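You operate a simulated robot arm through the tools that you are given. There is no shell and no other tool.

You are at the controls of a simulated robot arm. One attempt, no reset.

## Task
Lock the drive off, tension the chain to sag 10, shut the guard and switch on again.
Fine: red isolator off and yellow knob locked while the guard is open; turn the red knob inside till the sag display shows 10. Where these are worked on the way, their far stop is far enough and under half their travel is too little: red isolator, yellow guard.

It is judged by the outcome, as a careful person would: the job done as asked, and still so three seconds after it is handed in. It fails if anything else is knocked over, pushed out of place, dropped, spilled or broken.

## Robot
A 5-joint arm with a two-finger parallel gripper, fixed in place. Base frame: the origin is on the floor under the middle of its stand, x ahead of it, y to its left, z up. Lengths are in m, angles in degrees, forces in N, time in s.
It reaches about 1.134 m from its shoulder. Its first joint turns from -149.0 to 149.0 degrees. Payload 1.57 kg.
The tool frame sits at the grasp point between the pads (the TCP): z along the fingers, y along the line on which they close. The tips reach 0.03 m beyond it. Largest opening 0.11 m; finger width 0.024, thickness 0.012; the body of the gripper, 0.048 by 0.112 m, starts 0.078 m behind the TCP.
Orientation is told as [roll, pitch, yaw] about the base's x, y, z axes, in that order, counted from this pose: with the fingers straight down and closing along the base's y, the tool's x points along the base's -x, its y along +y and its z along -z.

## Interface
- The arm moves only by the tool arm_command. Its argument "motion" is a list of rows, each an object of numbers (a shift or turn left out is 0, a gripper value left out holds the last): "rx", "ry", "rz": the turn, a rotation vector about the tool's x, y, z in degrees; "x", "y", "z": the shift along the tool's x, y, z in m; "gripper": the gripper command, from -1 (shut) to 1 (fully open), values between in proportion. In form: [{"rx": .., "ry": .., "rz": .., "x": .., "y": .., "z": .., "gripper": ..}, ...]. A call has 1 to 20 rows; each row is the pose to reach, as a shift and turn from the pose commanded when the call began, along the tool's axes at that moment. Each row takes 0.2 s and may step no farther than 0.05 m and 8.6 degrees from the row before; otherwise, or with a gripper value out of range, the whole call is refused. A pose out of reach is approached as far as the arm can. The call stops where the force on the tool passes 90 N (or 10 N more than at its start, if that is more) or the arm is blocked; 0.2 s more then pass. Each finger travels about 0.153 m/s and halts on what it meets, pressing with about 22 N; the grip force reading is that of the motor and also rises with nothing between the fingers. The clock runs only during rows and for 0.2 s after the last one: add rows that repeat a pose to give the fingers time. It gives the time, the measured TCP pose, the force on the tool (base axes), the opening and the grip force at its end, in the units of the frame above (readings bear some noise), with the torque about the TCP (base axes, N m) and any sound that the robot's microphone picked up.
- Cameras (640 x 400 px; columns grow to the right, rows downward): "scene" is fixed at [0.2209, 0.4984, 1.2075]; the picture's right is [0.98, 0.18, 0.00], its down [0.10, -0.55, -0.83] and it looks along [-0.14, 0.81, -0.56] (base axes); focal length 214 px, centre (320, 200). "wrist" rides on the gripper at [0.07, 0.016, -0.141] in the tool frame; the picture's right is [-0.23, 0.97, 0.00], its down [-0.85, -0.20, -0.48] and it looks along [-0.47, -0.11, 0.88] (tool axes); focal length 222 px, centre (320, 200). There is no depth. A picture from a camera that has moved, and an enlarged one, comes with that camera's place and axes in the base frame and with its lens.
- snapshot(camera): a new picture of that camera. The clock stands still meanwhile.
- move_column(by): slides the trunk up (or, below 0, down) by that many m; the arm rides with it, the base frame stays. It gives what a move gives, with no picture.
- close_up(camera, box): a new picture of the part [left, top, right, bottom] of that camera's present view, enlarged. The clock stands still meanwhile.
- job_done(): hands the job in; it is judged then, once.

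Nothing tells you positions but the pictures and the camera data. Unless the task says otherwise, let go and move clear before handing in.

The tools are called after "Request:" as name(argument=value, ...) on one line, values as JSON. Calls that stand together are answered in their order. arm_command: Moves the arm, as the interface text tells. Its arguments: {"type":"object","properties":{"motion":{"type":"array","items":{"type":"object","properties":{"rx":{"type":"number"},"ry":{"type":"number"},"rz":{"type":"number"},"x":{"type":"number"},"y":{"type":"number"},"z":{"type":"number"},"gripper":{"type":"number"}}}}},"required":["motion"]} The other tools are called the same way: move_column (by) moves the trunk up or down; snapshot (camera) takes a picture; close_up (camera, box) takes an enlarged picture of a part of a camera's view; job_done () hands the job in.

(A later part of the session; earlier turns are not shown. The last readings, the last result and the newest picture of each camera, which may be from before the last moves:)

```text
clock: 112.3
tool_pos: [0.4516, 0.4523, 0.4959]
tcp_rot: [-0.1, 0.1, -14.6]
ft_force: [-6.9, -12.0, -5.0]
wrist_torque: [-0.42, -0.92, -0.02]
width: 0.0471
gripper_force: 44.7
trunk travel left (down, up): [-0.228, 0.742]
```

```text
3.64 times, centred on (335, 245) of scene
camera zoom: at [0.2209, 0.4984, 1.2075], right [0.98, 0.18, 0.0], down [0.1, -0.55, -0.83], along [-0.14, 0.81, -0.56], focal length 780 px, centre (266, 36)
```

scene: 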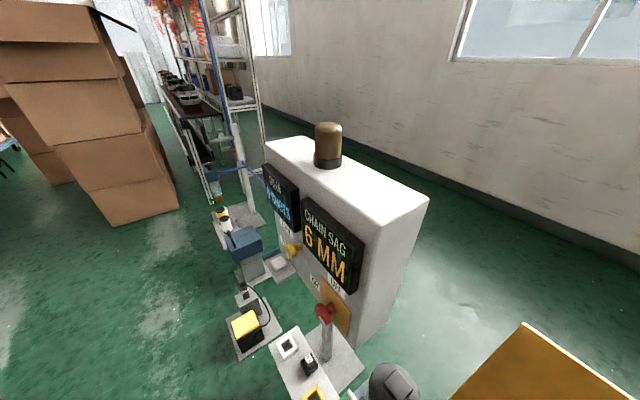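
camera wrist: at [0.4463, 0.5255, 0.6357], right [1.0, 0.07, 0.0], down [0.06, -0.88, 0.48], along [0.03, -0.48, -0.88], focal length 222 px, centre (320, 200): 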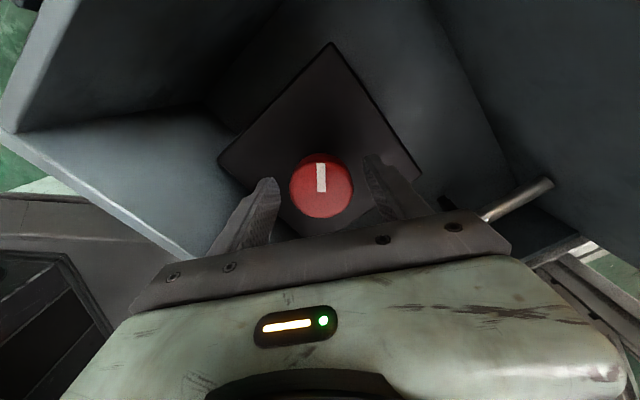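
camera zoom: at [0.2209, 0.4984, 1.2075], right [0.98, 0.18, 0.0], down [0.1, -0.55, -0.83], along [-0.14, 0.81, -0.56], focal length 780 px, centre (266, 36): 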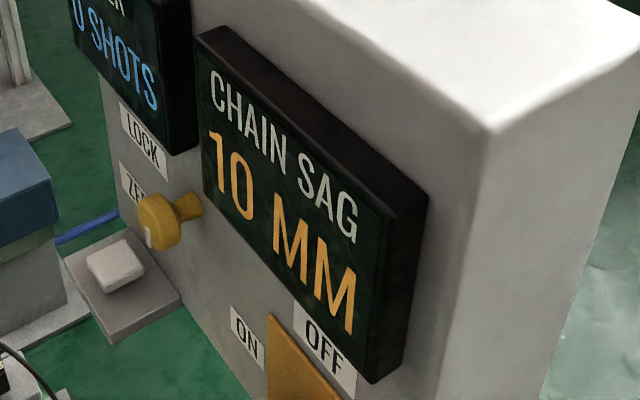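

It reads 10, but from the rate it's near 9.6, so I'll add another 6° to centre it.

Request:
arm_command(motion=[{"rz": -3}, {"rz": -6}, {"rz": -6}])

Request:
close_up(camera="scene", box=[295, 190, 375, 300])

Request:
snapshot(camera="wrist")

```text
clock: 113.1
tool_pos: [0.4494, 0.4531, 0.4945]
tcp_rot: [-0.1, 0.3, -8.5]
ft_force: [-16.8, -20.1, -13.6]
wrist_torque: [-0.26, -0.41, -0.02]
width: 0.0471
gripper_force: 45.0
trunk travel left (down, up): [-0.228, 0.742]
```

```text
3.64 times, centred on (335, 245) of scene
camera zoom: at [0.2209, 0.4984, 1.2075], right [0.98, 0.18, 0.0], down [0.1, -0.55, -0.83], along [-0.14, 0.81, -0.56], focal length 780 px, centre (266, 36)
```

zoom: 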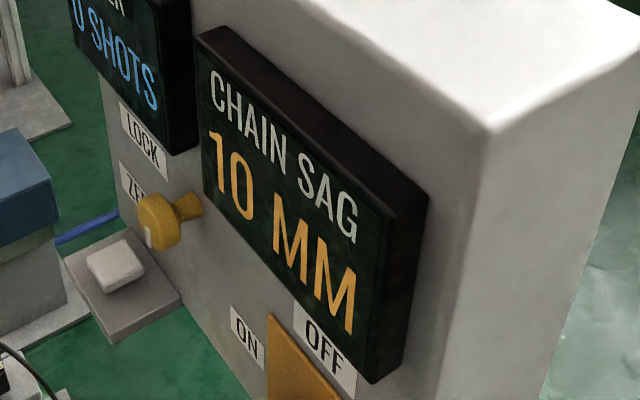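

```text
taken
camera wrist: at [0.3851, 0.4801, 0.6359], right [0.37, 0.93, 0.0], down [0.82, -0.32, 0.48], along [0.44, -0.18, -0.88], focal length 222 px, centre (320, 200)
```

wrist: 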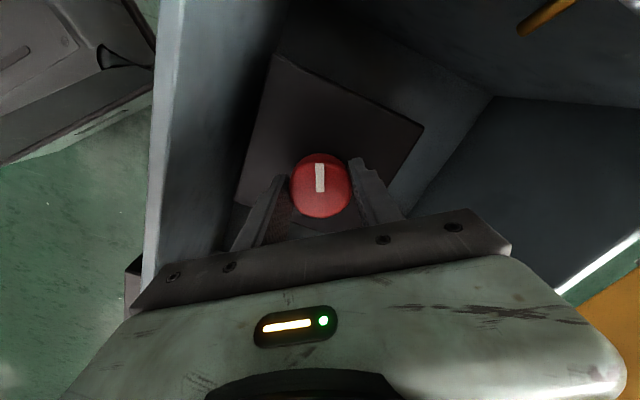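

Still 10 MM and mid-window. Opening the jaws to release the knob.

Request:
arm_command(motion=[{"gripper": 0.3}, {"gripper": 0.3}, {"gripper": 0.3}])

Request:
close_up(camera="scene", box=[295, 190, 375, 300])

```text
clock: 113.9
tool_pos: [0.4522, 0.4537, 0.4944]
tcp_rot: [0.0, 0.1, -8.7]
ft_force: [-0.2, 0.0, -0.3]
wrist_torque: [0.0, 0.0, -0.02]
width: 0.0715
gripper_force: 0.1
trunk travel left (down, up): [-0.228, 0.742]
```

```text
3.64 times, centred on (335, 245) of scene
camera zoom: at [0.2209, 0.4984, 1.2075], right [0.98, 0.18, 0.0], down [0.1, -0.55, -0.83], along [-0.14, 0.81, -0.56], focal length 780 px, centre (266, 36)
```

zoom: 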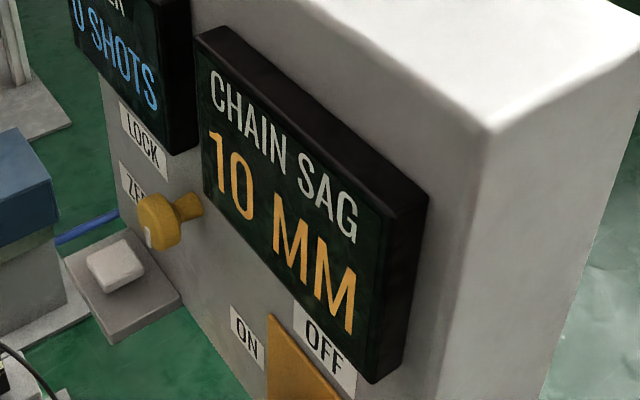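

Released at 10 MM. Now raising the column within its limit, and confirming before any sideways move.

Request:
move_column(by=0.35)

```text
clock: 117.3
tool_pos: [0.452, 0.4538, 0.8454]
tcp_rot: [-0.1, 0.1, -8.8]
ft_force: [-0.6, -0.2, -0.2]
wrist_torque: [0.01, 0.02, -0.03]
width: 0.0714
gripper_force: 0.0
trunk travel left (down, up): [-0.578, 0.392]
```

Request:
move_column(by=0.09)

Request:
snapshot(camera="wrist")

```text
clock: 118.5
tool_pos: [0.4513, 0.4543, 0.9356]
tcp_rot: [0.0, 0.1, -8.7]
ft_force: [-0.1, 0.4, -0.6]
wrist_torque: [0.01, -0.02, 0.02]
width: 0.0714
gripper_force: 0.0
trunk travel left (down, up): [-0.668, 0.302]
```

```text
taken
camera wrist: at [0.3858, 0.4808, 1.0757], right [0.37, 0.93, 0.0], down [0.82, -0.33, 0.48], along [0.44, -0.18, -0.88], focal length 222 px, centre (320, 200)
```

wrist: 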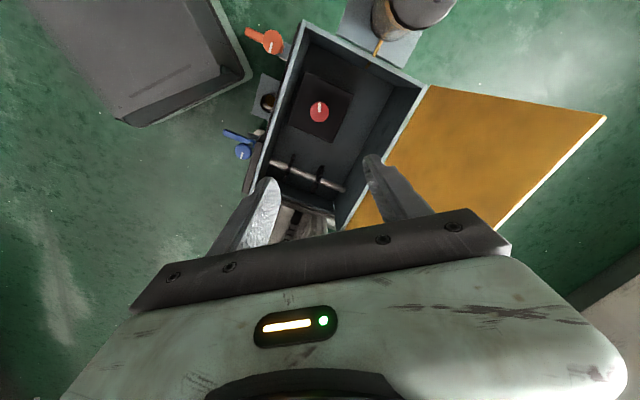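

The lid is still open and the arm is safely above it. Moving over the handle with the closing line along n again.

Request:
arm_command(motion=[{"x": -0.0289, "y": 0.0241, "rz": 4.5}, {"x": -0.0578, "y": 0.0483, "rz": 9.1}, {"x": -0.0867, "y": 0.0724, "rz": 13.6}, {"x": -0.1156, "y": 0.0966, "rz": 18.2}, {"x": -0.1445, "y": 0.1207, "rz": 22.7}, {"x": -0.1734, "y": 0.1448, "rz": 27.2}, {"x": -0.2023, "y": 0.169, "rz": 31.8}, {"x": -0.2312, "y": 0.1931, "rz": 36.3}])

Request:
snapshot(camera="wrist")

```text
clock: 120.3
tool_pos: [0.7102, 0.6068, 0.9346]
tcp_rot: [0.0, 0.2, -45.1]
ft_force: [-0.5, -1.4, -0.2]
wrist_torque: [-0.03, -0.02, 0.02]
width: 0.0717
gripper_force: 0.0
trunk travel left (down, up): [-0.668, 0.302]
```

```text
taken
camera wrist: at [0.672, 0.6687, 1.0756], right [0.85, 0.53, 0.0], down [0.46, -0.75, 0.48], along [0.25, -0.41, -0.88], focal length 222 px, centre (320, 200)
```

wrist: 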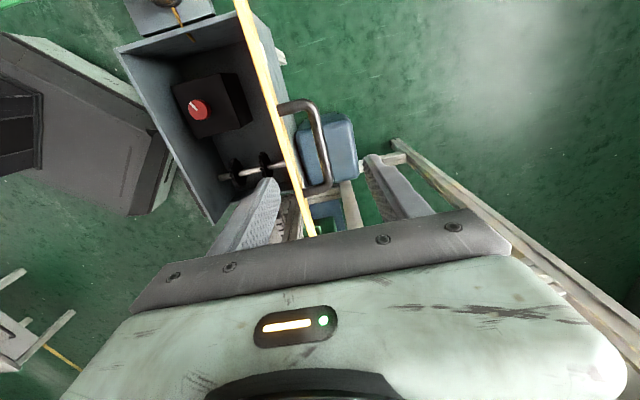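

Request:
arm_command(motion=[{"gripper": -0.38, "x": 0.002, "y": 0.001}, {"gripper": -0.38, "x": 0.002, "y": 0.001}, {"gripper": -0.38, "x": 0.002, "y": 0.001}])

Request:
move_column(by=-0.06)

Request:
close_up(camera="wrist", box=[220, 60, 400, 240])

```text
clock: 121.1
tool_pos: [0.7069, 0.6089, 0.9343]
tcp_rot: [0.1, 0.1, -45.0]
ft_force: [1.1, -1.1, 0.4]
wrist_torque: [0.03, -0.01, 0.03]
width: 0.0341
gripper_force: 0.0
trunk travel left (down, up): [-0.668, 0.302]
```

```text
clock: 122.1
tool_pos: [0.7078, 0.6087, 0.875]
tcp_rot: [0.1, 0.0, -45.1]
ft_force: [-0.1, 0.4, 0.4]
wrist_torque: [0.0, 0.06, -0.02]
width: 0.034
gripper_force: 0.1
trunk travel left (down, up): [-0.608, 0.362]
```

```text
2.22 times, centred on (310, 150) of wrist
camera zoom: at [0.6699, 0.6699, 1.0157], right [0.85, 0.53, 0.0], down [0.46, -0.75, 0.48], along [0.25, -0.4, -0.88], focal length 494 px, centre (342, 311)
```

zoom: 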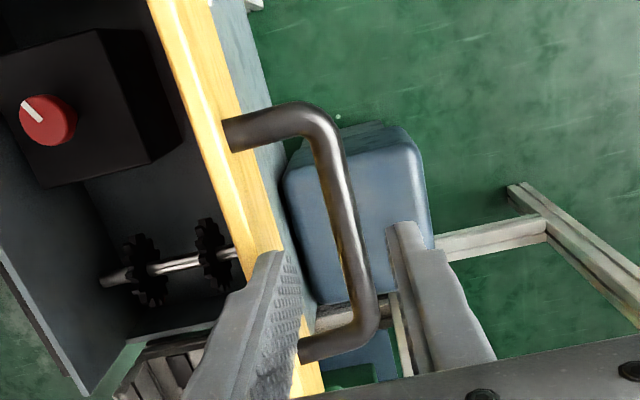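

The bar (n≈0.933) sits between the fingers, and the near finger clears the lid by about 1 cm. Descending around the bar.

Request:
move_column(by=-0.03)

Request:
move_column(by=-0.033)

Request:
close_up(camera="wrist", box=[220, 60, 400, 240])

```text
clock: 122.9
tool_pos: [0.7073, 0.6085, 0.8448]
tcp_rot: [0.1, 0.1, -45.1]
ft_force: [0.7, 0.9, -0.1]
wrist_torque: [0.0, -0.04, 0.0]
width: 0.0342
gripper_force: 0.0
trunk travel left (down, up): [-0.578, 0.392]
```

```text
clock: 123.5
tool_pos: [0.7069, 0.6057, 0.8278]
tcp_rot: [0.6, 0.0, -45.0]
ft_force: [5.3, 6.4, 91.9]
wrist_torque: [-1.85, 1.89, -0.02]
width: 0.0248
gripper_force: 0.1
trunk travel left (down, up): [-0.553, 0.417]
stopped: the force on the tool passed its limit at 119 N (the readings are from after the stop); the commanded pose is now the measured one
```

```text
2.22 times, centred on (310, 150) of wrist
camera zoom: at [0.666, 0.6664, 0.9697], right [0.85, 0.53, 0.01], down [0.46, -0.75, 0.48], along [0.26, -0.4, -0.88], focal length 494 px, centre (342, 311)
```

zoom: 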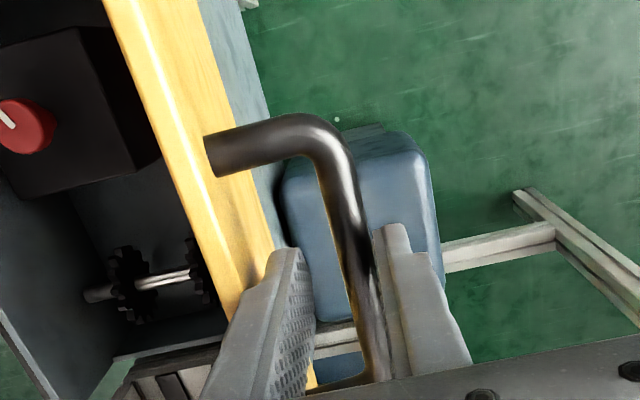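

The far finger touched the top of the bar; the bar is a little further out than I estimated. Raising to relieve and re-measure.

Request:
move_column(by=0.03)

Request:
snapshot(camera="wrist")

Request:
close_up(camera="wrist", box=[250, 100, 400, 240])

```text
clock: 124.2
tool_pos: [0.7082, 0.6101, 0.8497]
tcp_rot: [0.2, 0.0, -45.0]
ft_force: [-0.1, 0.0, 1.1]
wrist_torque: [0.0, -0.02, -0.04]
width: 0.034
gripper_force: 0.0
trunk travel left (down, up): [-0.583, 0.387]
```

```text
taken
camera wrist: at [0.6705, 0.67, 0.991], right [0.85, 0.53, 0.0], down [0.46, -0.75, 0.48], along [0.25, -0.4, -0.88], focal length 222 px, centre (320, 200)
```

wrist: 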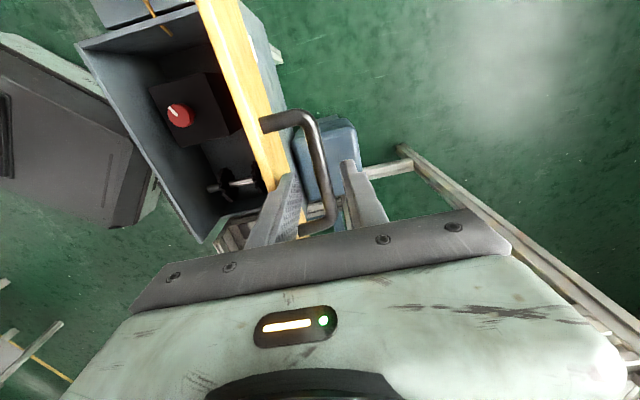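

```text
2.86 times, centred on (325, 170) of wrist
camera zoom: at [0.6705, 0.67, 0.991], right [0.85, 0.53, 0.0], down [0.46, -0.75, 0.48], along [0.25, -0.4, -0.88], focal length 635 px, centre (306, 286)
```

zoom: 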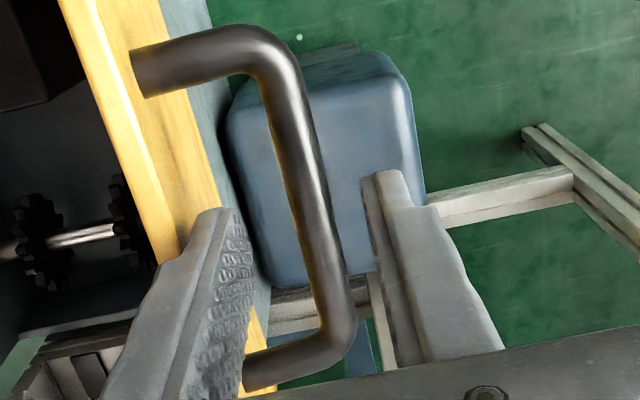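

Request:
close_up(camera="wrist", box=[250, 110, 350, 240])

Request:
close_up(camera="scene", box=[420, 300, 640, 400])

```text
3.08 times, centred on (300, 175) of wrist
camera zoom: at [0.6705, 0.67, 0.991], right [0.85, 0.53, 0.0], down [0.46, -0.75, 0.48], along [0.25, -0.4, -0.88], focal length 684 px, centre (382, 277)
```

zoom: 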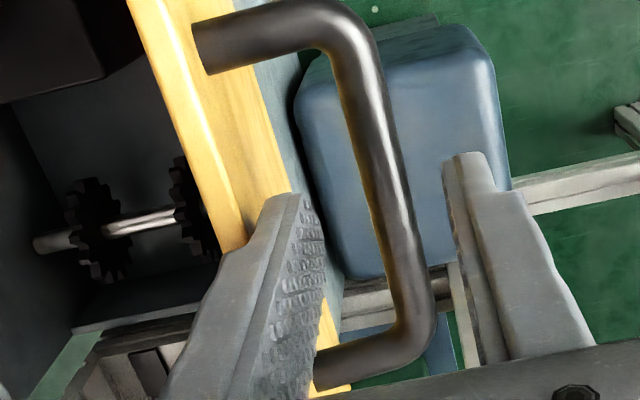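

```text
2.91 times, centred on (530, 350) of scene
camera zoom: at [0.2209, 0.4984, 1.2075], right [0.98, 0.18, 0.0], down [0.1, -0.55, -0.83], along [-0.14, 0.81, -0.56], focal length 624 px, centre (-291, -236)
```

zoom: 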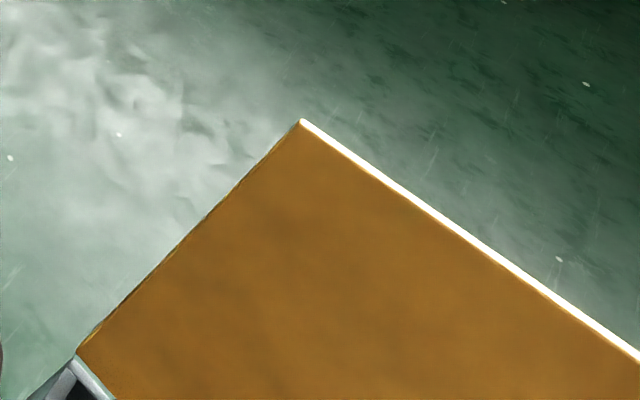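

The near finger's shoulder caught the lid's top edge because the jaws were too open. I'll raise a bit, narrow the jaws to 26 mm, shift slightly outward, and try again nearer the handle's inner part.

Request:
move_column(by=0.02)

Request:
arm_command(motion=[{"x": 0.0125, "y": 0.002, "gripper": -0.53}, {"x": 0.025, "y": 0.004, "gripper": -0.53}, {"x": 0.025, "y": 0.004, "gripper": -0.53}])

Request:
close_up(camera="wrist", box=[250, 100, 400, 240])

```text
clock: 124.9
tool_pos: [0.7082, 0.6098, 0.8692]
tcp_rot: [0.1, -0.1, -45.0]
ft_force: [-0.9, 0.3, -0.5]
wrist_torque: [-0.04, 0.01, -0.02]
width: 0.0343
gripper_force: 0.0
trunk travel left (down, up): [-0.603, 0.367]
```

```text
clock: 125.7
tool_pos: [0.6915, 0.6274, 0.8698]
tcp_rot: [0.3, 0.0, -45.0]
ft_force: [1.1, -0.3, -0.5]
wrist_torque: [0.01, 0.0, 0.03]
width: 0.0257
gripper_force: 0.1
out of reach, approached as far as the arm can: row 2, 3
trunk travel left (down, up): [-0.603, 0.367]
```

```text
2.86 times, centred on (325, 170) of wrist
camera zoom: at [0.6528, 0.6884, 1.0112], right [0.85, 0.53, 0.01], down [0.46, -0.75, 0.48], along [0.26, -0.4, -0.88], focal length 635 px, centre (306, 286)
```

zoom: 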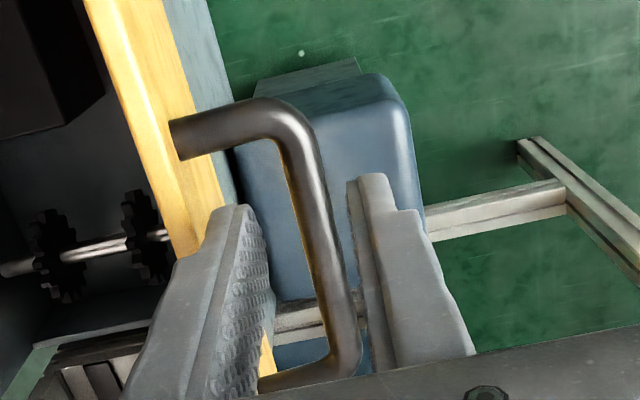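

Request:
move_column(by=-0.035)

Request:
close_up(camera="wrist", box=[250, 100, 400, 240])

```text
clock: 126.5
tool_pos: [0.6928, 0.627, 0.8344]
tcp_rot: [0.3, 0.1, -45.1]
ft_force: [0.1, 0.7, -0.5]
wrist_torque: [-0.01, 0.01, -0.01]
width: 0.0258
gripper_force: 0.0
trunk travel left (down, up): [-0.568, 0.402]
```

```text
2.86 times, centred on (325, 170) of wrist
camera zoom: at [0.6529, 0.6883, 0.9763], right [0.85, 0.53, 0.01], down [0.46, -0.75, 0.48], along [0.26, -0.4, -0.88], focal length 635 px, centre (306, 286)
```

zoom: 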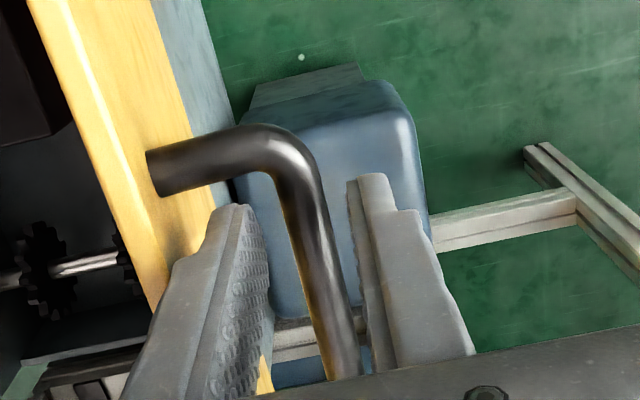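

The bar is cleanly between the tips now. A little further down.

Request:
move_column(by=-0.012)

Request:
move_column(by=-0.01)

Request:
close_up(camera="wrist", box=[250, 100, 400, 240])

```text
clock: 127.1
tool_pos: [0.6918, 0.6276, 0.824]
tcp_rot: [0.3, 0.0, -45.0]
ft_force: [0.5, 0.5, -0.2]
wrist_torque: [-0.01, -0.01, 0.0]
width: 0.026
gripper_force: 0.2
trunk travel left (down, up): [-0.556, 0.414]
```

```text
clock: 127.7
tool_pos: [0.6913, 0.6271, 0.8134]
tcp_rot: [0.2, 0.0, -45.0]
ft_force: [0.8, 0.2, -0.3]
wrist_torque: [0.01, -0.01, 0.01]
width: 0.0257
gripper_force: 0.1
trunk travel left (down, up): [-0.546, 0.424]
```

```text
2.86 times, centred on (325, 170) of wrist
camera zoom: at [0.6529, 0.6883, 0.9542], right [0.85, 0.53, 0.0], down [0.46, -0.75, 0.48], along [0.26, -0.4, -0.88], focal length 635 px, centre (306, 286)
```

zoom: 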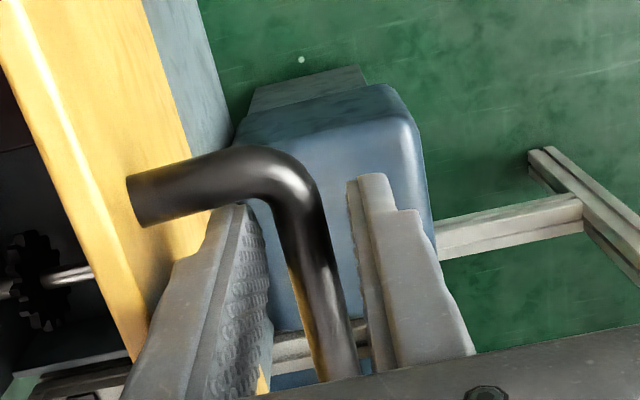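

Request:
move_column(by=-0.006)

Request:
arm_command(motion=[{"gripper": -1}, {"gripper": -1}, {"gripper": -1}])

Request:
snapshot(camera="wrist")

```text
clock: 128.2
tool_pos: [0.6904, 0.6288, 0.807]
tcp_rot: [0.2, 0.0, -45.0]
ft_force: [0.4, 0.5, 0.1]
wrist_torque: [0.01, -0.01, 0.01]
width: 0.0259
gripper_force: 0.0
trunk travel left (down, up): [-0.54, 0.43]
```

```text
clock: 129.0
tool_pos: [0.6895, 0.6261, 0.807]
tcp_rot: [0.1, 0.0, -45.0]
ft_force: [-19.6, -18.3, -18.1]
wrist_torque: [-0.25, 0.15, 0.67]
width: 0.0139
gripper_force: 30.6
trunk travel left (down, up): [-0.54, 0.43]
```

```text
taken
camera wrist: at [0.6522, 0.6876, 0.9482], right [0.85, 0.53, 0.0], down [0.46, -0.75, 0.48], along [0.25, -0.41, -0.88], focal length 222 px, centre (320, 200)
```

wrist: 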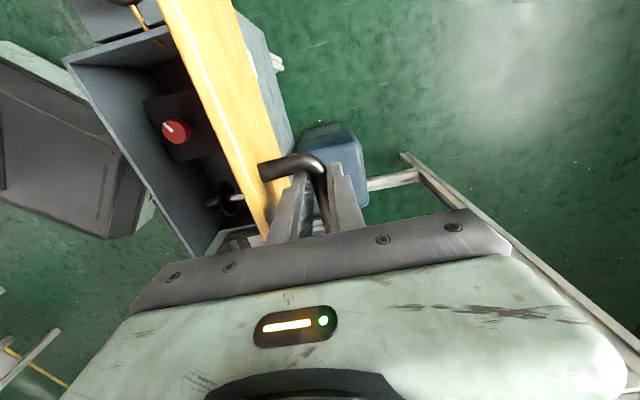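

Gripped the handle again. Now I'll retrace: pulling back toward -n with small column corrections.

Request:
arm_command(motion=[{"y": -0.01}, {"y": -0.02}, {"y": -0.03}])

Request:
move_column(by=0.006)

Request:
arm_command(motion=[{"y": -0.01}, {"y": -0.02}, {"y": -0.03}])

Request:
snapshot(camera="wrist")

```text
clock: 129.8
tool_pos: [0.6691, 0.6049, 0.8091]
tcp_rot: [0.3, 0.0, -45.0]
ft_force: [5.6, 5.3, 23.8]
wrist_torque: [0.0, -0.11, 0.71]
width: 0.0142
gripper_force: 30.8
trunk travel left (down, up): [-0.54, 0.43]
```

```text
clock: 130.4
tool_pos: [0.6707, 0.6077, 0.8103]
tcp_rot: [0.0, -0.1, -45.0]
ft_force: [-7.1, -7.0, -24.3]
wrist_torque: [-0.09, 0.05, 0.71]
width: 0.0138
gripper_force: 30.3
trunk travel left (down, up): [-0.546, 0.424]
```

```text
clock: 131.2
tool_pos: [0.6472, 0.5847, 0.8145]
tcp_rot: [0.4, 0.0, -45.0]
ft_force: [3.2, 4.2, 24.3]
wrist_torque: [-0.02, -0.1, 0.73]
width: 0.0141
gripper_force: 30.6
trunk travel left (down, up): [-0.546, 0.424]
```

```text
taken
camera wrist: at [0.6096, 0.6457, 0.9561], right [0.85, 0.53, 0.01], down [0.46, -0.75, 0.48], along [0.26, -0.4, -0.88], focal length 222 px, centre (320, 200)
```

wrist: 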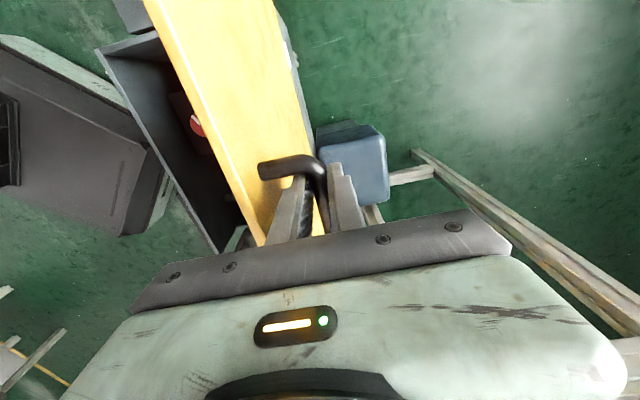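

Request:
arm_command(motion=[{"y": -0.01}, {"y": -0.02}, {"y": -0.03}, {"y": -0.04}])

Request:
arm_command(motion=[{"y": -0.01}, {"y": -0.02}, {"y": -0.03}])

Request:
snapshot(camera="wrist")

```text
clock: 132.2
tool_pos: [0.6196, 0.5564, 0.8133]
tcp_rot: [0.2, -0.1, -45.1]
ft_force: [-2.0, 3.7, 13.1]
wrist_torque: [-0.23, -0.4, 0.69]
width: 0.0136
gripper_force: 29.5
trunk travel left (down, up): [-0.546, 0.424]
```

```text
clock: 133.0
tool_pos: [0.6012, 0.5379, 0.8118]
tcp_rot: [0.3, 0.1, -45.1]
ft_force: [1.2, 5.9, -18.1]
wrist_torque: [-0.34, -0.38, 0.72]
width: 0.0137
gripper_force: 30.4
trunk travel left (down, up): [-0.546, 0.424]
```

```text
taken
camera wrist: at [0.5627, 0.5986, 0.9525], right [0.85, 0.53, 0.0], down [0.46, -0.75, 0.48], along [0.25, -0.4, -0.88], focal length 222 px, centre (320, 200)
```

wrist: 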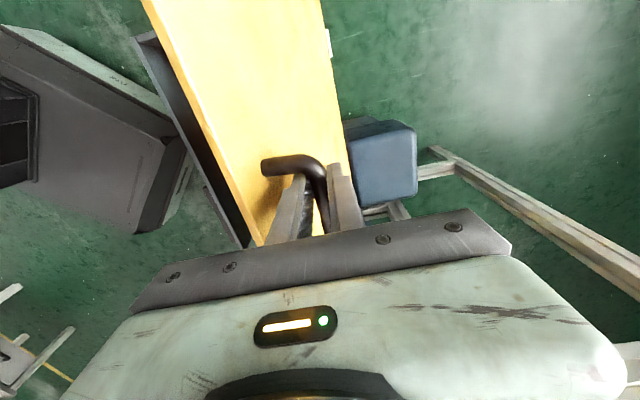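

About 73°. Continuing with matched downward column steps.

Request:
arm_command(motion=[{"y": -0.01}, {"y": -0.02}])

Request:
move_column(by=-0.006)

Request:
arm_command(motion=[{"y": -0.01}, {"y": -0.02}])

Request:
move_column(by=-0.007)

Request:
arm_command(motion=[{"y": -0.01}, {"y": -0.02}])

Request:
move_column(by=-0.008)

Request:
snapshot(camera="wrist")

```text
clock: 133.6
tool_pos: [0.5865, 0.5229, 0.8116]
tcp_rot: [0.2, 0.0, -45.0]
ft_force: [3.2, 6.2, -24.8]
wrist_torque: [0.06, 0.04, 0.69]
width: 0.0139
gripper_force: 30.2
trunk travel left (down, up): [-0.546, 0.424]
```

```text
clock: 134.1
tool_pos: [0.5834, 0.5199, 0.8101]
tcp_rot: [0.2, -0.1, -45.0]
ft_force: [-6.9, -7.1, 21.9]
wrist_torque: [-0.13, 0.02, 0.74]
width: 0.014
gripper_force: 30.7
trunk travel left (down, up): [-0.54, 0.43]
```

```text
clock: 134.7
tool_pos: [0.5716, 0.5089, 0.8049]
tcp_rot: [0.3, 0.0, -45.1]
ft_force: [4.8, 6.6, -18.2]
wrist_torque: [-0.32, -0.45, 0.7]
width: 0.014
gripper_force: 30.3
trunk travel left (down, up): [-0.54, 0.43]
```

```text
clock: 135.3
tool_pos: [0.5691, 0.5043, 0.8021]
tcp_rot: [0.2, 0.0, -44.9]
ft_force: [-8.8, -9.8, 22.0]
wrist_torque: [-0.03, 0.17, 0.74]
width: 0.0138
gripper_force: 30.2
trunk travel left (down, up): [-0.533, 0.437]
```

```text
clock: 135.9
tool_pos: [0.5577, 0.4947, 0.7985]
tcp_rot: [0.3, 0.0, -45.0]
ft_force: [6.2, 9.2, -23.9]
wrist_torque: [0.09, 0.01, 0.75]
width: 0.0141
gripper_force: 30.6
trunk travel left (down, up): [-0.533, 0.437]
```

```text
clock: 136.5
tool_pos: [0.553, 0.49, 0.7938]
tcp_rot: [0.2, 0.0, -44.9]
ft_force: [-13.0, -9.1, 21.9]
wrist_torque: [-0.13, 0.21, 0.66]
width: 0.014
gripper_force: 30.4
trunk travel left (down, up): [-0.525, 0.445]
```

```text
taken
camera wrist: at [0.5154, 0.5509, 0.9355], right [0.85, 0.53, 0.0], down [0.46, -0.75, 0.48], along [0.25, -0.4, -0.88], focal length 222 px, centre (320, 200)
```

wrist: 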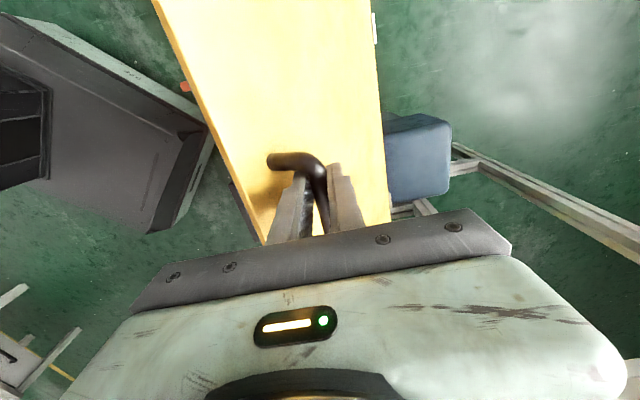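

Request:
arm_command(motion=[{"y": -0.009}, {"y": -0.018}])

Request:
move_column(by=-0.011)

Request:
arm_command(motion=[{"y": -0.009}, {"y": -0.018}])

Request:
move_column(by=-0.013)

Request:
arm_command(motion=[{"y": -0.009}, {"y": -0.018}])

Request:
move_column(by=-0.015)

Request:
snapshot(camera="wrist")

```text
clock: 137.1
tool_pos: [0.5449, 0.4804, 0.7894]
tcp_rot: [0.3, 0.1, -44.9]
ft_force: [4.4, 12.6, -23.6]
wrist_torque: [0.13, 0.03, 0.73]
width: 0.0139
gripper_force: 30.4
trunk travel left (down, up): [-0.525, 0.445]
```

```text
clock: 137.7
tool_pos: [0.5415, 0.4768, 0.7833]
tcp_rot: [0.2, 0.0, -44.9]
ft_force: [-16.3, -12.9, 23.5]
wrist_torque: [-0.07, 0.24, 0.75]
width: 0.0135
gripper_force: 30.8
trunk travel left (down, up): [-0.514, 0.456]
```

```text
clock: 138.2
tool_pos: [0.533, 0.4669, 0.7783]
tcp_rot: [0.3, 0.0, -45.0]
ft_force: [8.0, 12.3, -23.8]
wrist_torque: [0.15, 0.04, 0.75]
width: 0.0139
gripper_force: 30.2
trunk travel left (down, up): [-0.514, 0.456]
```

```text
clock: 138.9
tool_pos: [0.5282, 0.4619, 0.7718]
tcp_rot: [0.3, 0.0, -45.0]
ft_force: [-17.6, -17.1, 24.4]
wrist_torque: [-0.05, 0.19, 0.74]
width: 0.014
gripper_force: 30.0
trunk travel left (down, up): [-0.501, 0.469]
```

```text
clock: 139.5
tool_pos: [0.5207, 0.4539, 0.7656]
tcp_rot: [0.4, 0.1, -45.1]
ft_force: [8.4, 16.9, -22.9]
wrist_torque: [0.06, -0.02, 0.58]
width: 0.0134
gripper_force: 30.3
trunk travel left (down, up): [-0.501, 0.469]
```

```text
clock: 140.1
tool_pos: [0.5157, 0.4484, 0.7548]
tcp_rot: [0.3, 0.0, -45.0]
ft_force: [-19.6, -18.7, 23.4]
wrist_torque: [-0.03, 0.17, 0.69]
width: 0.0139
gripper_force: 29.9
trunk travel left (down, up): [-0.486, 0.484]
```

```text
taken
camera wrist: at [0.4775, 0.5094, 0.8968], right [0.85, 0.53, 0.0], down [0.46, -0.75, 0.48], along [0.26, -0.4, -0.88], focal length 222 px, centre (320, 200)
```

wrist: 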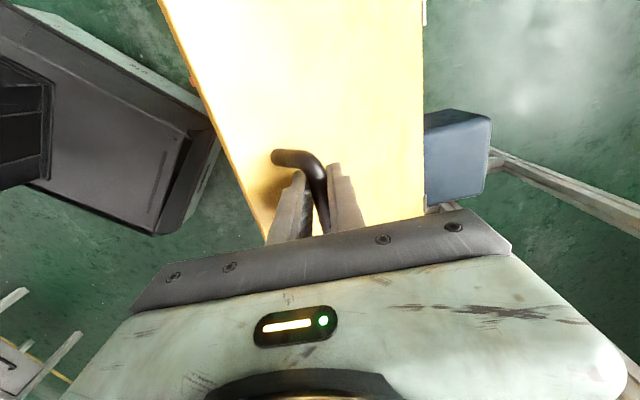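

Request:
arm_command(motion=[{"y": -0.01}, {"y": -0.02}])

Request:
move_column(by=-0.012)

Request:
arm_command(motion=[{"y": -0.008}, {"y": -0.016}])

Request:
move_column(by=-0.016)

Request:
arm_command(motion=[{"y": -0.007}, {"y": -0.014}])

Request:
snapshot(camera="wrist")

```text
clock: 140.7
tool_pos: [0.5078, 0.4406, 0.7508]
tcp_rot: [0.4, 0.0, -45.0]
ft_force: [13.7, 14.9, -22.6]
wrist_torque: [0.1, 0.05, 0.74]
width: 0.0139
gripper_force: 30.6
trunk travel left (down, up): [-0.486, 0.484]
```

```text
clock: 141.3
tool_pos: [0.5022, 0.4345, 0.7433]
tcp_rot: [0.1, 0.0, -45.0]
ft_force: [-19.3, -21.6, 19.1]
wrist_torque: [-0.05, 0.26, 0.48]
width: 0.0139
gripper_force: 30.2
trunk travel left (down, up): [-0.474, 0.496]
```

```text
clock: 141.9
tool_pos: [0.4971, 0.4302, 0.7386]
tcp_rot: [0.4, 0.0, -45.0]
ft_force: [16.5, 11.8, -26.8]
wrist_torque: [0.46, -0.45, 0.67]
width: 0.0135
gripper_force: 29.7
trunk travel left (down, up): [-0.474, 0.496]
```

```text
clock: 142.5
tool_pos: [0.4917, 0.4238, 0.7276]
tcp_rot: [0.0, 0.1, -45.1]
ft_force: [-20.4, -29.4, 23.5]
wrist_torque: [-0.19, 0.22, 0.38]
width: 0.0139
gripper_force: 30.7
trunk travel left (down, up): [-0.458, 0.512]
```

```text
clock: 143.1
tool_pos: [0.4877, 0.4196, 0.7225]
tcp_rot: [0.6, 0.0, -45.0]
ft_force: [21.7, 11.5, -21.0]
wrist_torque: [-0.07, -0.09, 0.42]
width: 0.0136
gripper_force: 30.2
trunk travel left (down, up): [-0.458, 0.512]
```

```text
taken
camera wrist: at [0.4481, 0.4806, 0.8639], right [0.85, 0.53, 0.01], down [0.46, -0.75, 0.48], along [0.26, -0.4, -0.88], focal length 222 px, centre (320, 200)
```

wrist: 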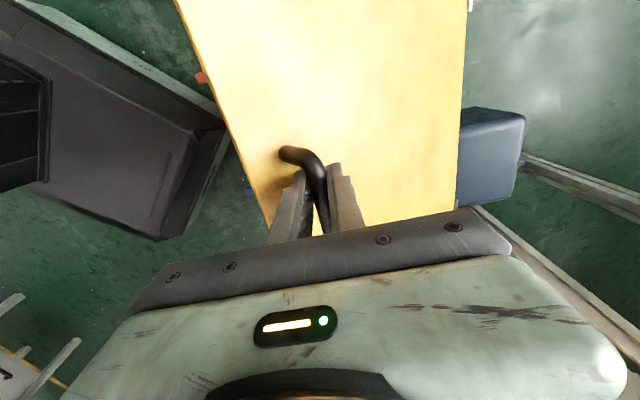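

About 34° open. Continuing down with column steps leading.

Request:
move_column(by=-0.018)

Request:
arm_command(motion=[{"y": -0.007}, {"y": -0.014}])

Request:
move_column(by=-0.018)

Request:
arm_command(motion=[{"y": -0.006}, {"y": -0.012}])

Request:
move_column(by=-0.018)

Request:
arm_command(motion=[{"y": -0.005}, {"y": -0.01}])

Request:
snapshot(camera="wrist")

```text
clock: 143.8
tool_pos: [0.4801, 0.4129, 0.7093]
tcp_rot: [0.0, 0.0, -45.0]
ft_force: [-22.5, -35.5, 22.5]
wrist_torque: [-0.12, 0.19, 0.37]
width: 0.0138
gripper_force: 30.0
trunk travel left (down, up): [-0.44, 0.53]
```

```text
clock: 144.4
tool_pos: [0.4772, 0.4104, 0.7045]
tcp_rot: [0.6, 0.0, -45.0]
ft_force: [16.6, 13.4, -16.6]
wrist_torque: [-0.4, -0.44, 0.39]
width: 0.0136
gripper_force: 30.1
trunk travel left (down, up): [-0.44, 0.53]
```

```text
clock: 145.0
tool_pos: [0.4709, 0.4046, 0.6918]
tcp_rot: [-0.1, 0.0, -45.1]
ft_force: [-27.8, -32.2, 18.9]
wrist_torque: [0.09, 0.33, 0.36]
width: 0.0141
gripper_force: 30.2
trunk travel left (down, up): [-0.422, 0.548]
```

```text
clock: 145.6
tool_pos: [0.4674, 0.4027, 0.6874]
tcp_rot: [0.6, 0.0, -45.0]
ft_force: [14.1, 13.6, -11.4]
wrist_torque: [-0.28, -0.4, 0.32]
width: 0.0139
gripper_force: 30.5
trunk travel left (down, up): [-0.422, 0.548]
```

```text
clock: 146.3
tool_pos: [0.461, 0.3959, 0.6739]
tcp_rot: [-0.2, 0.1, -45.1]
ft_force: [-26.2, -30.1, 13.0]
wrist_torque: [0.06, 0.32, 0.32]
width: 0.0139
gripper_force: 30.5
trunk travel left (down, up): [-0.404, 0.566]
```

```text
clock: 146.9
tool_pos: [0.4599, 0.3949, 0.6709]
tcp_rot: [0.6, 0.0, -45.1]
ft_force: [8.8, 2.0, -3.4]
wrist_torque: [0.14, -0.05, 0.28]
width: 0.0134
gripper_force: 30.7
trunk travel left (down, up): [-0.404, 0.566]
```

```text
taken
camera wrist: at [0.4213, 0.4548, 0.8116], right [0.85, 0.53, 0.01], down [0.46, -0.75, 0.48], along [0.26, -0.4, -0.88], focal length 222 px, centre (320, 200)
```

wrist: 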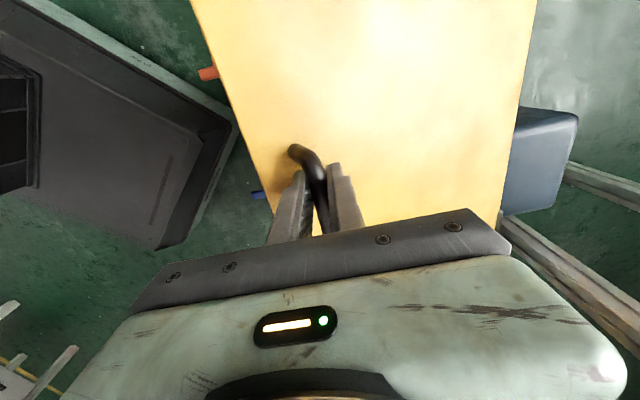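

About 22° open. Continuing down.

Request:
move_column(by=-0.018)

Request:
arm_command(motion=[{"y": -0.004}, {"y": -0.008}])

Request:
move_column(by=-0.018)

Request:
arm_command(motion=[{"y": -0.0035}, {"y": -0.007}])

Request:
move_column(by=-0.018)

Request:
arm_command(motion=[{"y": -0.003}, {"y": -0.006}])

Request:
snapshot(camera="wrist")

```text
clock: 147.5
tool_pos: [0.4548, 0.3889, 0.6546]
tcp_rot: [-0.2, 0.0, -45.1]
ft_force: [-26.8, -38.6, 11.7]
wrist_torque: [-0.17, 0.08, 0.26]
width: 0.0141
gripper_force: 29.7
trunk travel left (down, up): [-0.386, 0.584]
```

```text
clock: 148.1
tool_pos: [0.4531, 0.3886, 0.654]
tcp_rot: [0.5, 0.0, -45.0]
ft_force: [6.6, -6.8, 0.8]
wrist_torque: [-0.33, -0.51, 0.27]
width: 0.0136
gripper_force: 30.3
trunk travel left (down, up): [-0.386, 0.584]
```

```text
clock: 148.8
tool_pos: [0.4495, 0.3829, 0.6365]
tcp_rot: [-0.2, 0.0, -45.0]
ft_force: [-24.3, -42.2, 9.5]
wrist_torque: [-0.15, 0.06, 0.26]
width: 0.0137
gripper_force: 30.1
trunk travel left (down, up): [-0.368, 0.602]
```

```text
clock: 149.4
tool_pos: [0.4484, 0.3828, 0.6358]
tcp_rot: [0.4, 0.0, -45.0]
ft_force: [1.6, -15.1, 1.9]
wrist_torque: [-0.31, -0.44, 0.21]
width: 0.0139
gripper_force: 30.4
trunk travel left (down, up): [-0.368, 0.602]
```

```text
clock: 150.0
tool_pos: [0.444, 0.3784, 0.6193]
tcp_rot: [-0.3, 0.0, -45.0]
ft_force: [-26.0, -45.4, 6.6]
wrist_torque: [-0.08, 0.0, 0.24]
width: 0.0137
gripper_force: 30.3
trunk travel left (down, up): [-0.35, 0.62]
```

```text
clock: 150.6
tool_pos: [0.4438, 0.3791, 0.6172]
tcp_rot: [0.4, 0.0, -45.0]
ft_force: [-2.5, -13.0, 1.5]
wrist_torque: [-0.43, -0.54, 0.12]
width: 0.0138
gripper_force: 29.9
trunk travel left (down, up): [-0.35, 0.62]
```

```text
taken
camera wrist: at [0.4051, 0.4388, 0.7586], right [0.85, 0.53, 0.01], down [0.46, -0.75, 0.48], along [0.26, -0.4, -0.88], focal length 222 px, centre (320, 200)
```

wrist: 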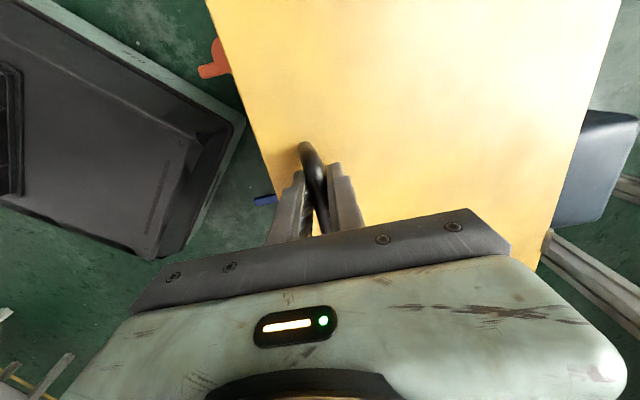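

About 9–10° left. Finishing the last part gently.

Request:
move_column(by=-0.016)

Request:
arm_command(motion=[{"y": -0.0025}, {"y": -0.005}])

Request:
move_column(by=-0.014)

Request:
arm_command(motion=[{"y": -0.002}, {"y": -0.004}])

Request:
snapshot(camera="wrist")

```text
clock: 151.2
tool_pos: [0.4403, 0.3752, 0.6025]
tcp_rot: [0.0, 0.0, -45.0]
ft_force: [-23.6, -33.2, 0.6]
wrist_torque: [0.12, 0.18, 0.15]
width: 0.0139
gripper_force: 29.7
trunk travel left (down, up): [-0.334, 0.636]
```

```text
clock: 151.8
tool_pos: [0.4416, 0.3745, 0.6012]
tcp_rot: [0.6, 0.0, -45.0]
ft_force: [6.1, -7.8, 0.6]
wrist_torque: [0.44, 0.28, 0.09]
width: 0.0136
gripper_force: 30.2
trunk travel left (down, up): [-0.334, 0.636]
```

```text
clock: 152.5
tool_pos: [0.4375, 0.3745, 0.5873]
tcp_rot: [0.1, 0.0, -45.1]
ft_force: [-7.8, -23.0, -5.4]
wrist_torque: [-0.1, 0.0, 0.16]
width: 0.0139
gripper_force: 30.6
trunk travel left (down, up): [-0.32, 0.65]
```

```text
clock: 153.1
tool_pos: [0.438, 0.3731, 0.5874]
tcp_rot: [0.6, 0.0, -45.0]
ft_force: [21.9, -3.9, -1.6]
wrist_torque: [0.14, 0.01, 0.03]
width: 0.0138
gripper_force: 30.1
trunk travel left (down, up): [-0.32, 0.65]
```

```text
taken
camera wrist: at [0.399, 0.4331, 0.7279], right [0.85, 0.53, 0.01], down [0.46, -0.75, 0.48], along [0.26, -0.4, -0.88], focal length 222 px, centre (320, 200)
```

wrist: 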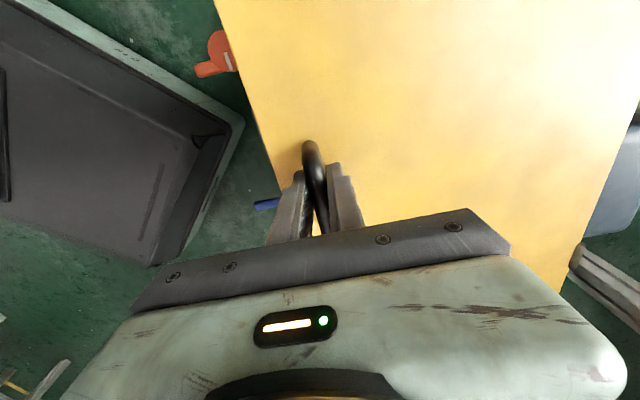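

Nearly closed (about 3–4° left). Lowering in small steps until it seats.

Request:
move_column(by=-0.008)

Request:
move_column(by=-0.006)

Request:
snapshot(camera="wrist")

```text
clock: 153.6
tool_pos: [0.4354, 0.3723, 0.5775]
tcp_rot: [0.3, 0.1, -45.0]
ft_force: [21.2, -5.3, -10.3]
wrist_torque: [-0.08, 0.05, 0.03]
width: 0.0136
gripper_force: 30.2
trunk travel left (down, up): [-0.312, 0.658]
```

```text
clock: 154.2
tool_pos: [0.4357, 0.3703, 0.5728]
tcp_rot: [0.2, 0.0, -45.0]
ft_force: [14.9, -9.2, -7.3]
wrist_torque: [-0.13, -0.05, 0.0]
width: 0.0137
gripper_force: 30.8
trunk travel left (down, up): [-0.306, 0.664]
```

```text
taken
camera wrist: at [0.3975, 0.4322, 0.7136], right [0.85, 0.53, 0.0], down [0.46, -0.75, 0.48], along [0.25, -0.4, -0.88], focal length 222 px, centre (320, 200)
```

wrist: 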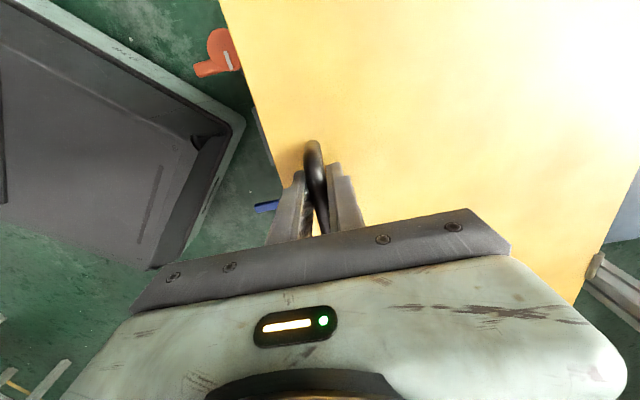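

Request:
move_column(by=-0.004)

Request:
move_column(by=-0.003)

```text
clock: 154.7
tool_pos: [0.4359, 0.3712, 0.5689]
tcp_rot: [0.2, 0.0, -45.0]
ft_force: [8.9, -14.9, -6.0]
wrist_torque: [-0.14, -0.07, 0.0]
width: 0.0137
gripper_force: 30.1
trunk travel left (down, up): [-0.302, 0.668]
```

```text
clock: 155.2
tool_pos: [0.4355, 0.3709, 0.567]
tcp_rot: [0.2, 0.1, -44.9]
ft_force: [3.9, -10.1, 20.4]
wrist_torque: [0.08, 0.12, -0.01]
width: 0.0136
gripper_force: 30.6
trunk travel left (down, up): [-0.299, 0.671]
```

The upward reaction jumped to about 20 N, so the lid is seated. Opening the fingers.

Request:
arm_command(motion=[{"gripper": 0.0}, {"gripper": 0.2}, {"gripper": 0.2}])

Request:
close_up(camera="wrist", box=[240, 80, 400, 240])

```text
clock: 156.0
tool_pos: [0.4351, 0.3723, 0.5673]
tcp_rot: [0.2, 0.0, -45.0]
ft_force: [-0.1, -0.5, -0.3]
wrist_torque: [0.04, 0.01, 0.01]
width: 0.0662
gripper_force: 0.0
trunk travel left (down, up): [-0.299, 0.671]
```

```text
2.50 times, centred on (320, 160) of wrist
camera zoom: at [0.3969, 0.4327, 0.7073], right [0.85, 0.53, 0.0], down [0.46, -0.75, 0.48], along [0.26, -0.4, -0.88], focal length 555 px, centre (320, 300)
```

zoom: 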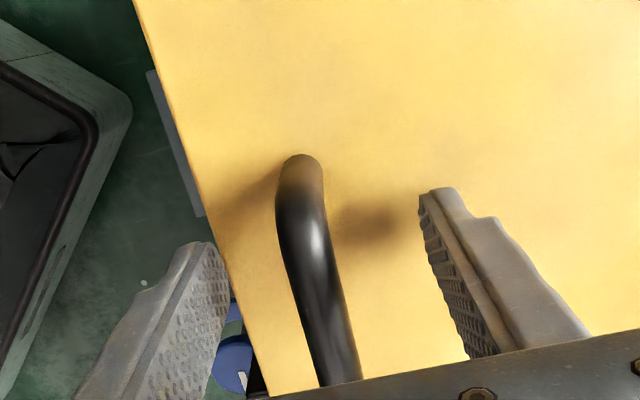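

Released with no load. Raising straight up and checking the lid's position.

Request:
move_column(by=0.3)

Request:
snapshot(camera="wrist")

Request:
snapshot(camera="scene")

```text
clock: 159.0
tool_pos: [0.435, 0.372, 0.8657]
tcp_rot: [0.4, -0.1, -45.1]
ft_force: [0.3, 0.4, 0.6]
wrist_torque: [0.06, 0.01, -0.04]
width: 0.0657
gripper_force: 0.0
trunk travel left (down, up): [-0.599, 0.371]
```

```text
taken
camera wrist: at [0.397, 0.4326, 1.0073], right [0.85, 0.53, 0.01], down [0.46, -0.75, 0.48], along [0.26, -0.4, -0.88], focal length 222 px, centre (320, 200)
```

wrist: 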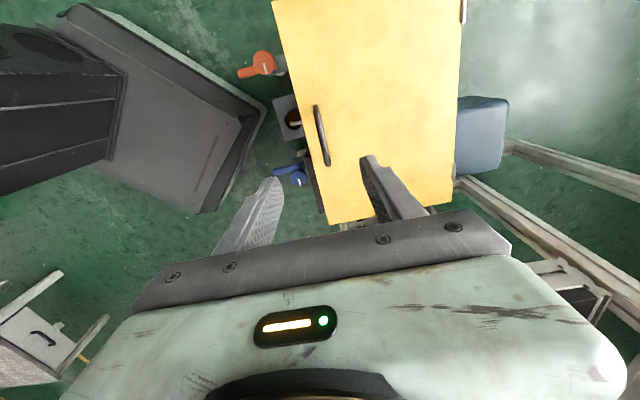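

```text
taken
```

scene: 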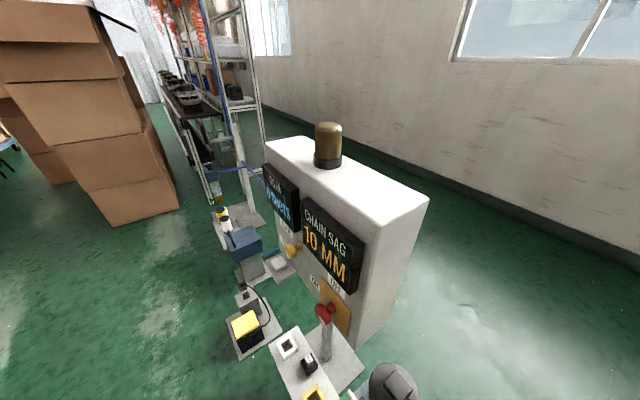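

Sag still reads 10 MM and the lid looks shut. I'll look closely at the lid's seating.

Request:
close_up(camera="wrist", box=[230, 0, 480, 240])

```text
1.67 times, centred on (355, 120) of wrist
camera zoom: at [0.397, 0.4326, 1.0073], right [0.85, 0.53, 0.01], down [0.46, -0.75, 0.48], along [0.26, -0.4, -0.88], focal length 370 px, centre (262, 333)
```

zoom: 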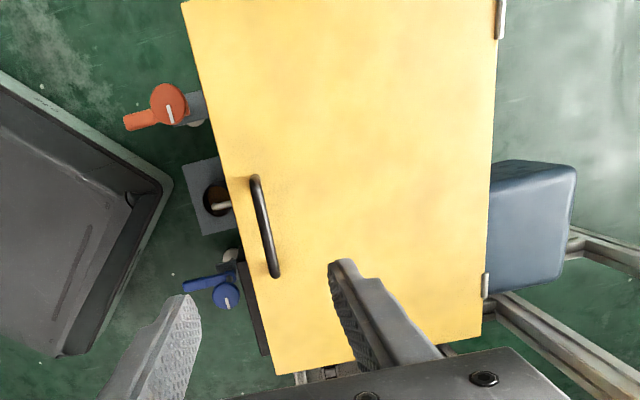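

It looks flush. To be sure it's fully seated, I'll press it gently with closed fingertips near its front edge, away from the handle.

Request:
arm_command(motion=[{"x": -0.045, "y": -0.005, "gripper": -1}, {"x": -0.09, "y": -0.01, "gripper": -1}, {"x": -0.1355, "y": -0.0156, "gripper": -1}, {"x": -0.1355, "y": -0.0156, "gripper": -1}])

Request:
move_column(by=-0.28)

Request:
snapshot(camera="wrist")

```text
clock: 160.0
tool_pos: [0.5209, 0.2632, 0.8662]
tcp_rot: [0.3, -0.1, -45.0]
ft_force: [0.3, 0.4, -0.4]
wrist_torque: [0.01, -0.01, -0.01]
width: 0.0
gripper_force: 21.6
trunk travel left (down, up): [-0.599, 0.371]
```

```text
clock: 162.9
tool_pos: [0.5226, 0.265, 0.5858]
tcp_rot: [0.3, -0.1, -45.0]
ft_force: [-0.5, -0.1, 0.0]
wrist_torque: [0.0, 0.01, 0.02]
width: 0.0001
gripper_force: 21.3
trunk travel left (down, up): [-0.319, 0.651]
```

```text
taken
camera wrist: at [0.4832, 0.3243, 0.7273], right [0.85, 0.53, 0.0], down [0.46, -0.75, 0.48], along [0.26, -0.4, -0.88], focal length 222 px, centre (320, 200)
```

wrist: 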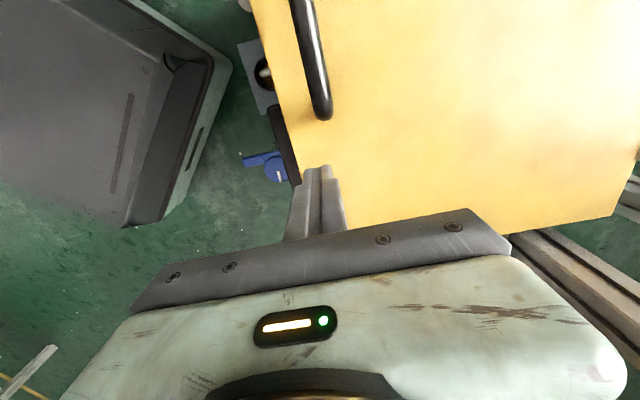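

Request:
move_column(by=-0.012)

Request:
move_column(by=-0.006)

Request:
move_column(by=-0.004)

```text
clock: 163.5
tool_pos: [0.5215, 0.2627, 0.5746]
tcp_rot: [0.3, 0.1, -45.0]
ft_force: [0.2, 0.2, -0.2]
wrist_torque: [0.03, 0.03, 0.04]
width: 0.0
gripper_force: 21.8
trunk travel left (down, up): [-0.307, 0.663]
```

```text
clock: 164.0
tool_pos: [0.5217, 0.2639, 0.5682]
tcp_rot: [0.4, 0.0, -45.0]
ft_force: [-0.1, 1.1, -0.2]
wrist_torque: [0.02, -0.01, -0.01]
width: 0.0
gripper_force: 21.3
trunk travel left (down, up): [-0.301, 0.669]
```

```text
clock: 164.6
tool_pos: [0.5215, 0.2635, 0.5639]
tcp_rot: [0.3, 0.0, -45.1]
ft_force: [-0.1, 0.3, -0.4]
wrist_torque: [0.01, 0.02, 0.01]
width: 0.0
gripper_force: 21.3
trunk travel left (down, up): [-0.297, 0.673]
```

Request:
move_column(by=-0.003)

Request:
move_column(by=-0.003)

Request:
move_column(by=-0.002)

```text
clock: 165.1
tool_pos: [0.5216, 0.2636, 0.5608]
tcp_rot: [0.3, -0.1, -45.0]
ft_force: [0.5, -0.3, 0.6]
wrist_torque: [-0.01, 0.03, 0.0]
width: 0.0
gripper_force: 21.2
trunk travel left (down, up): [-0.294, 0.676]
```

```text
clock: 165.6
tool_pos: [0.5216, 0.2631, 0.5605]
tcp_rot: [0.5, -0.2, -45.0]
ft_force: [6.7, 2.2, 35.0]
wrist_torque: [0.09, -0.05, -0.02]
width: 0.0
gripper_force: 21.0
trunk travel left (down, up): [-0.291, 0.679]
```

```text
clock: 166.1
tool_pos: [0.5215, 0.2637, 0.5594]
tcp_rot: [0.8, -0.1, -45.0]
ft_force: [22.4, 10.0, 85.9]
wrist_torque: [0.43, -0.21, -0.01]
width: 0.0
gripper_force: 21.6
trunk travel left (down, up): [-0.289, 0.681]
```

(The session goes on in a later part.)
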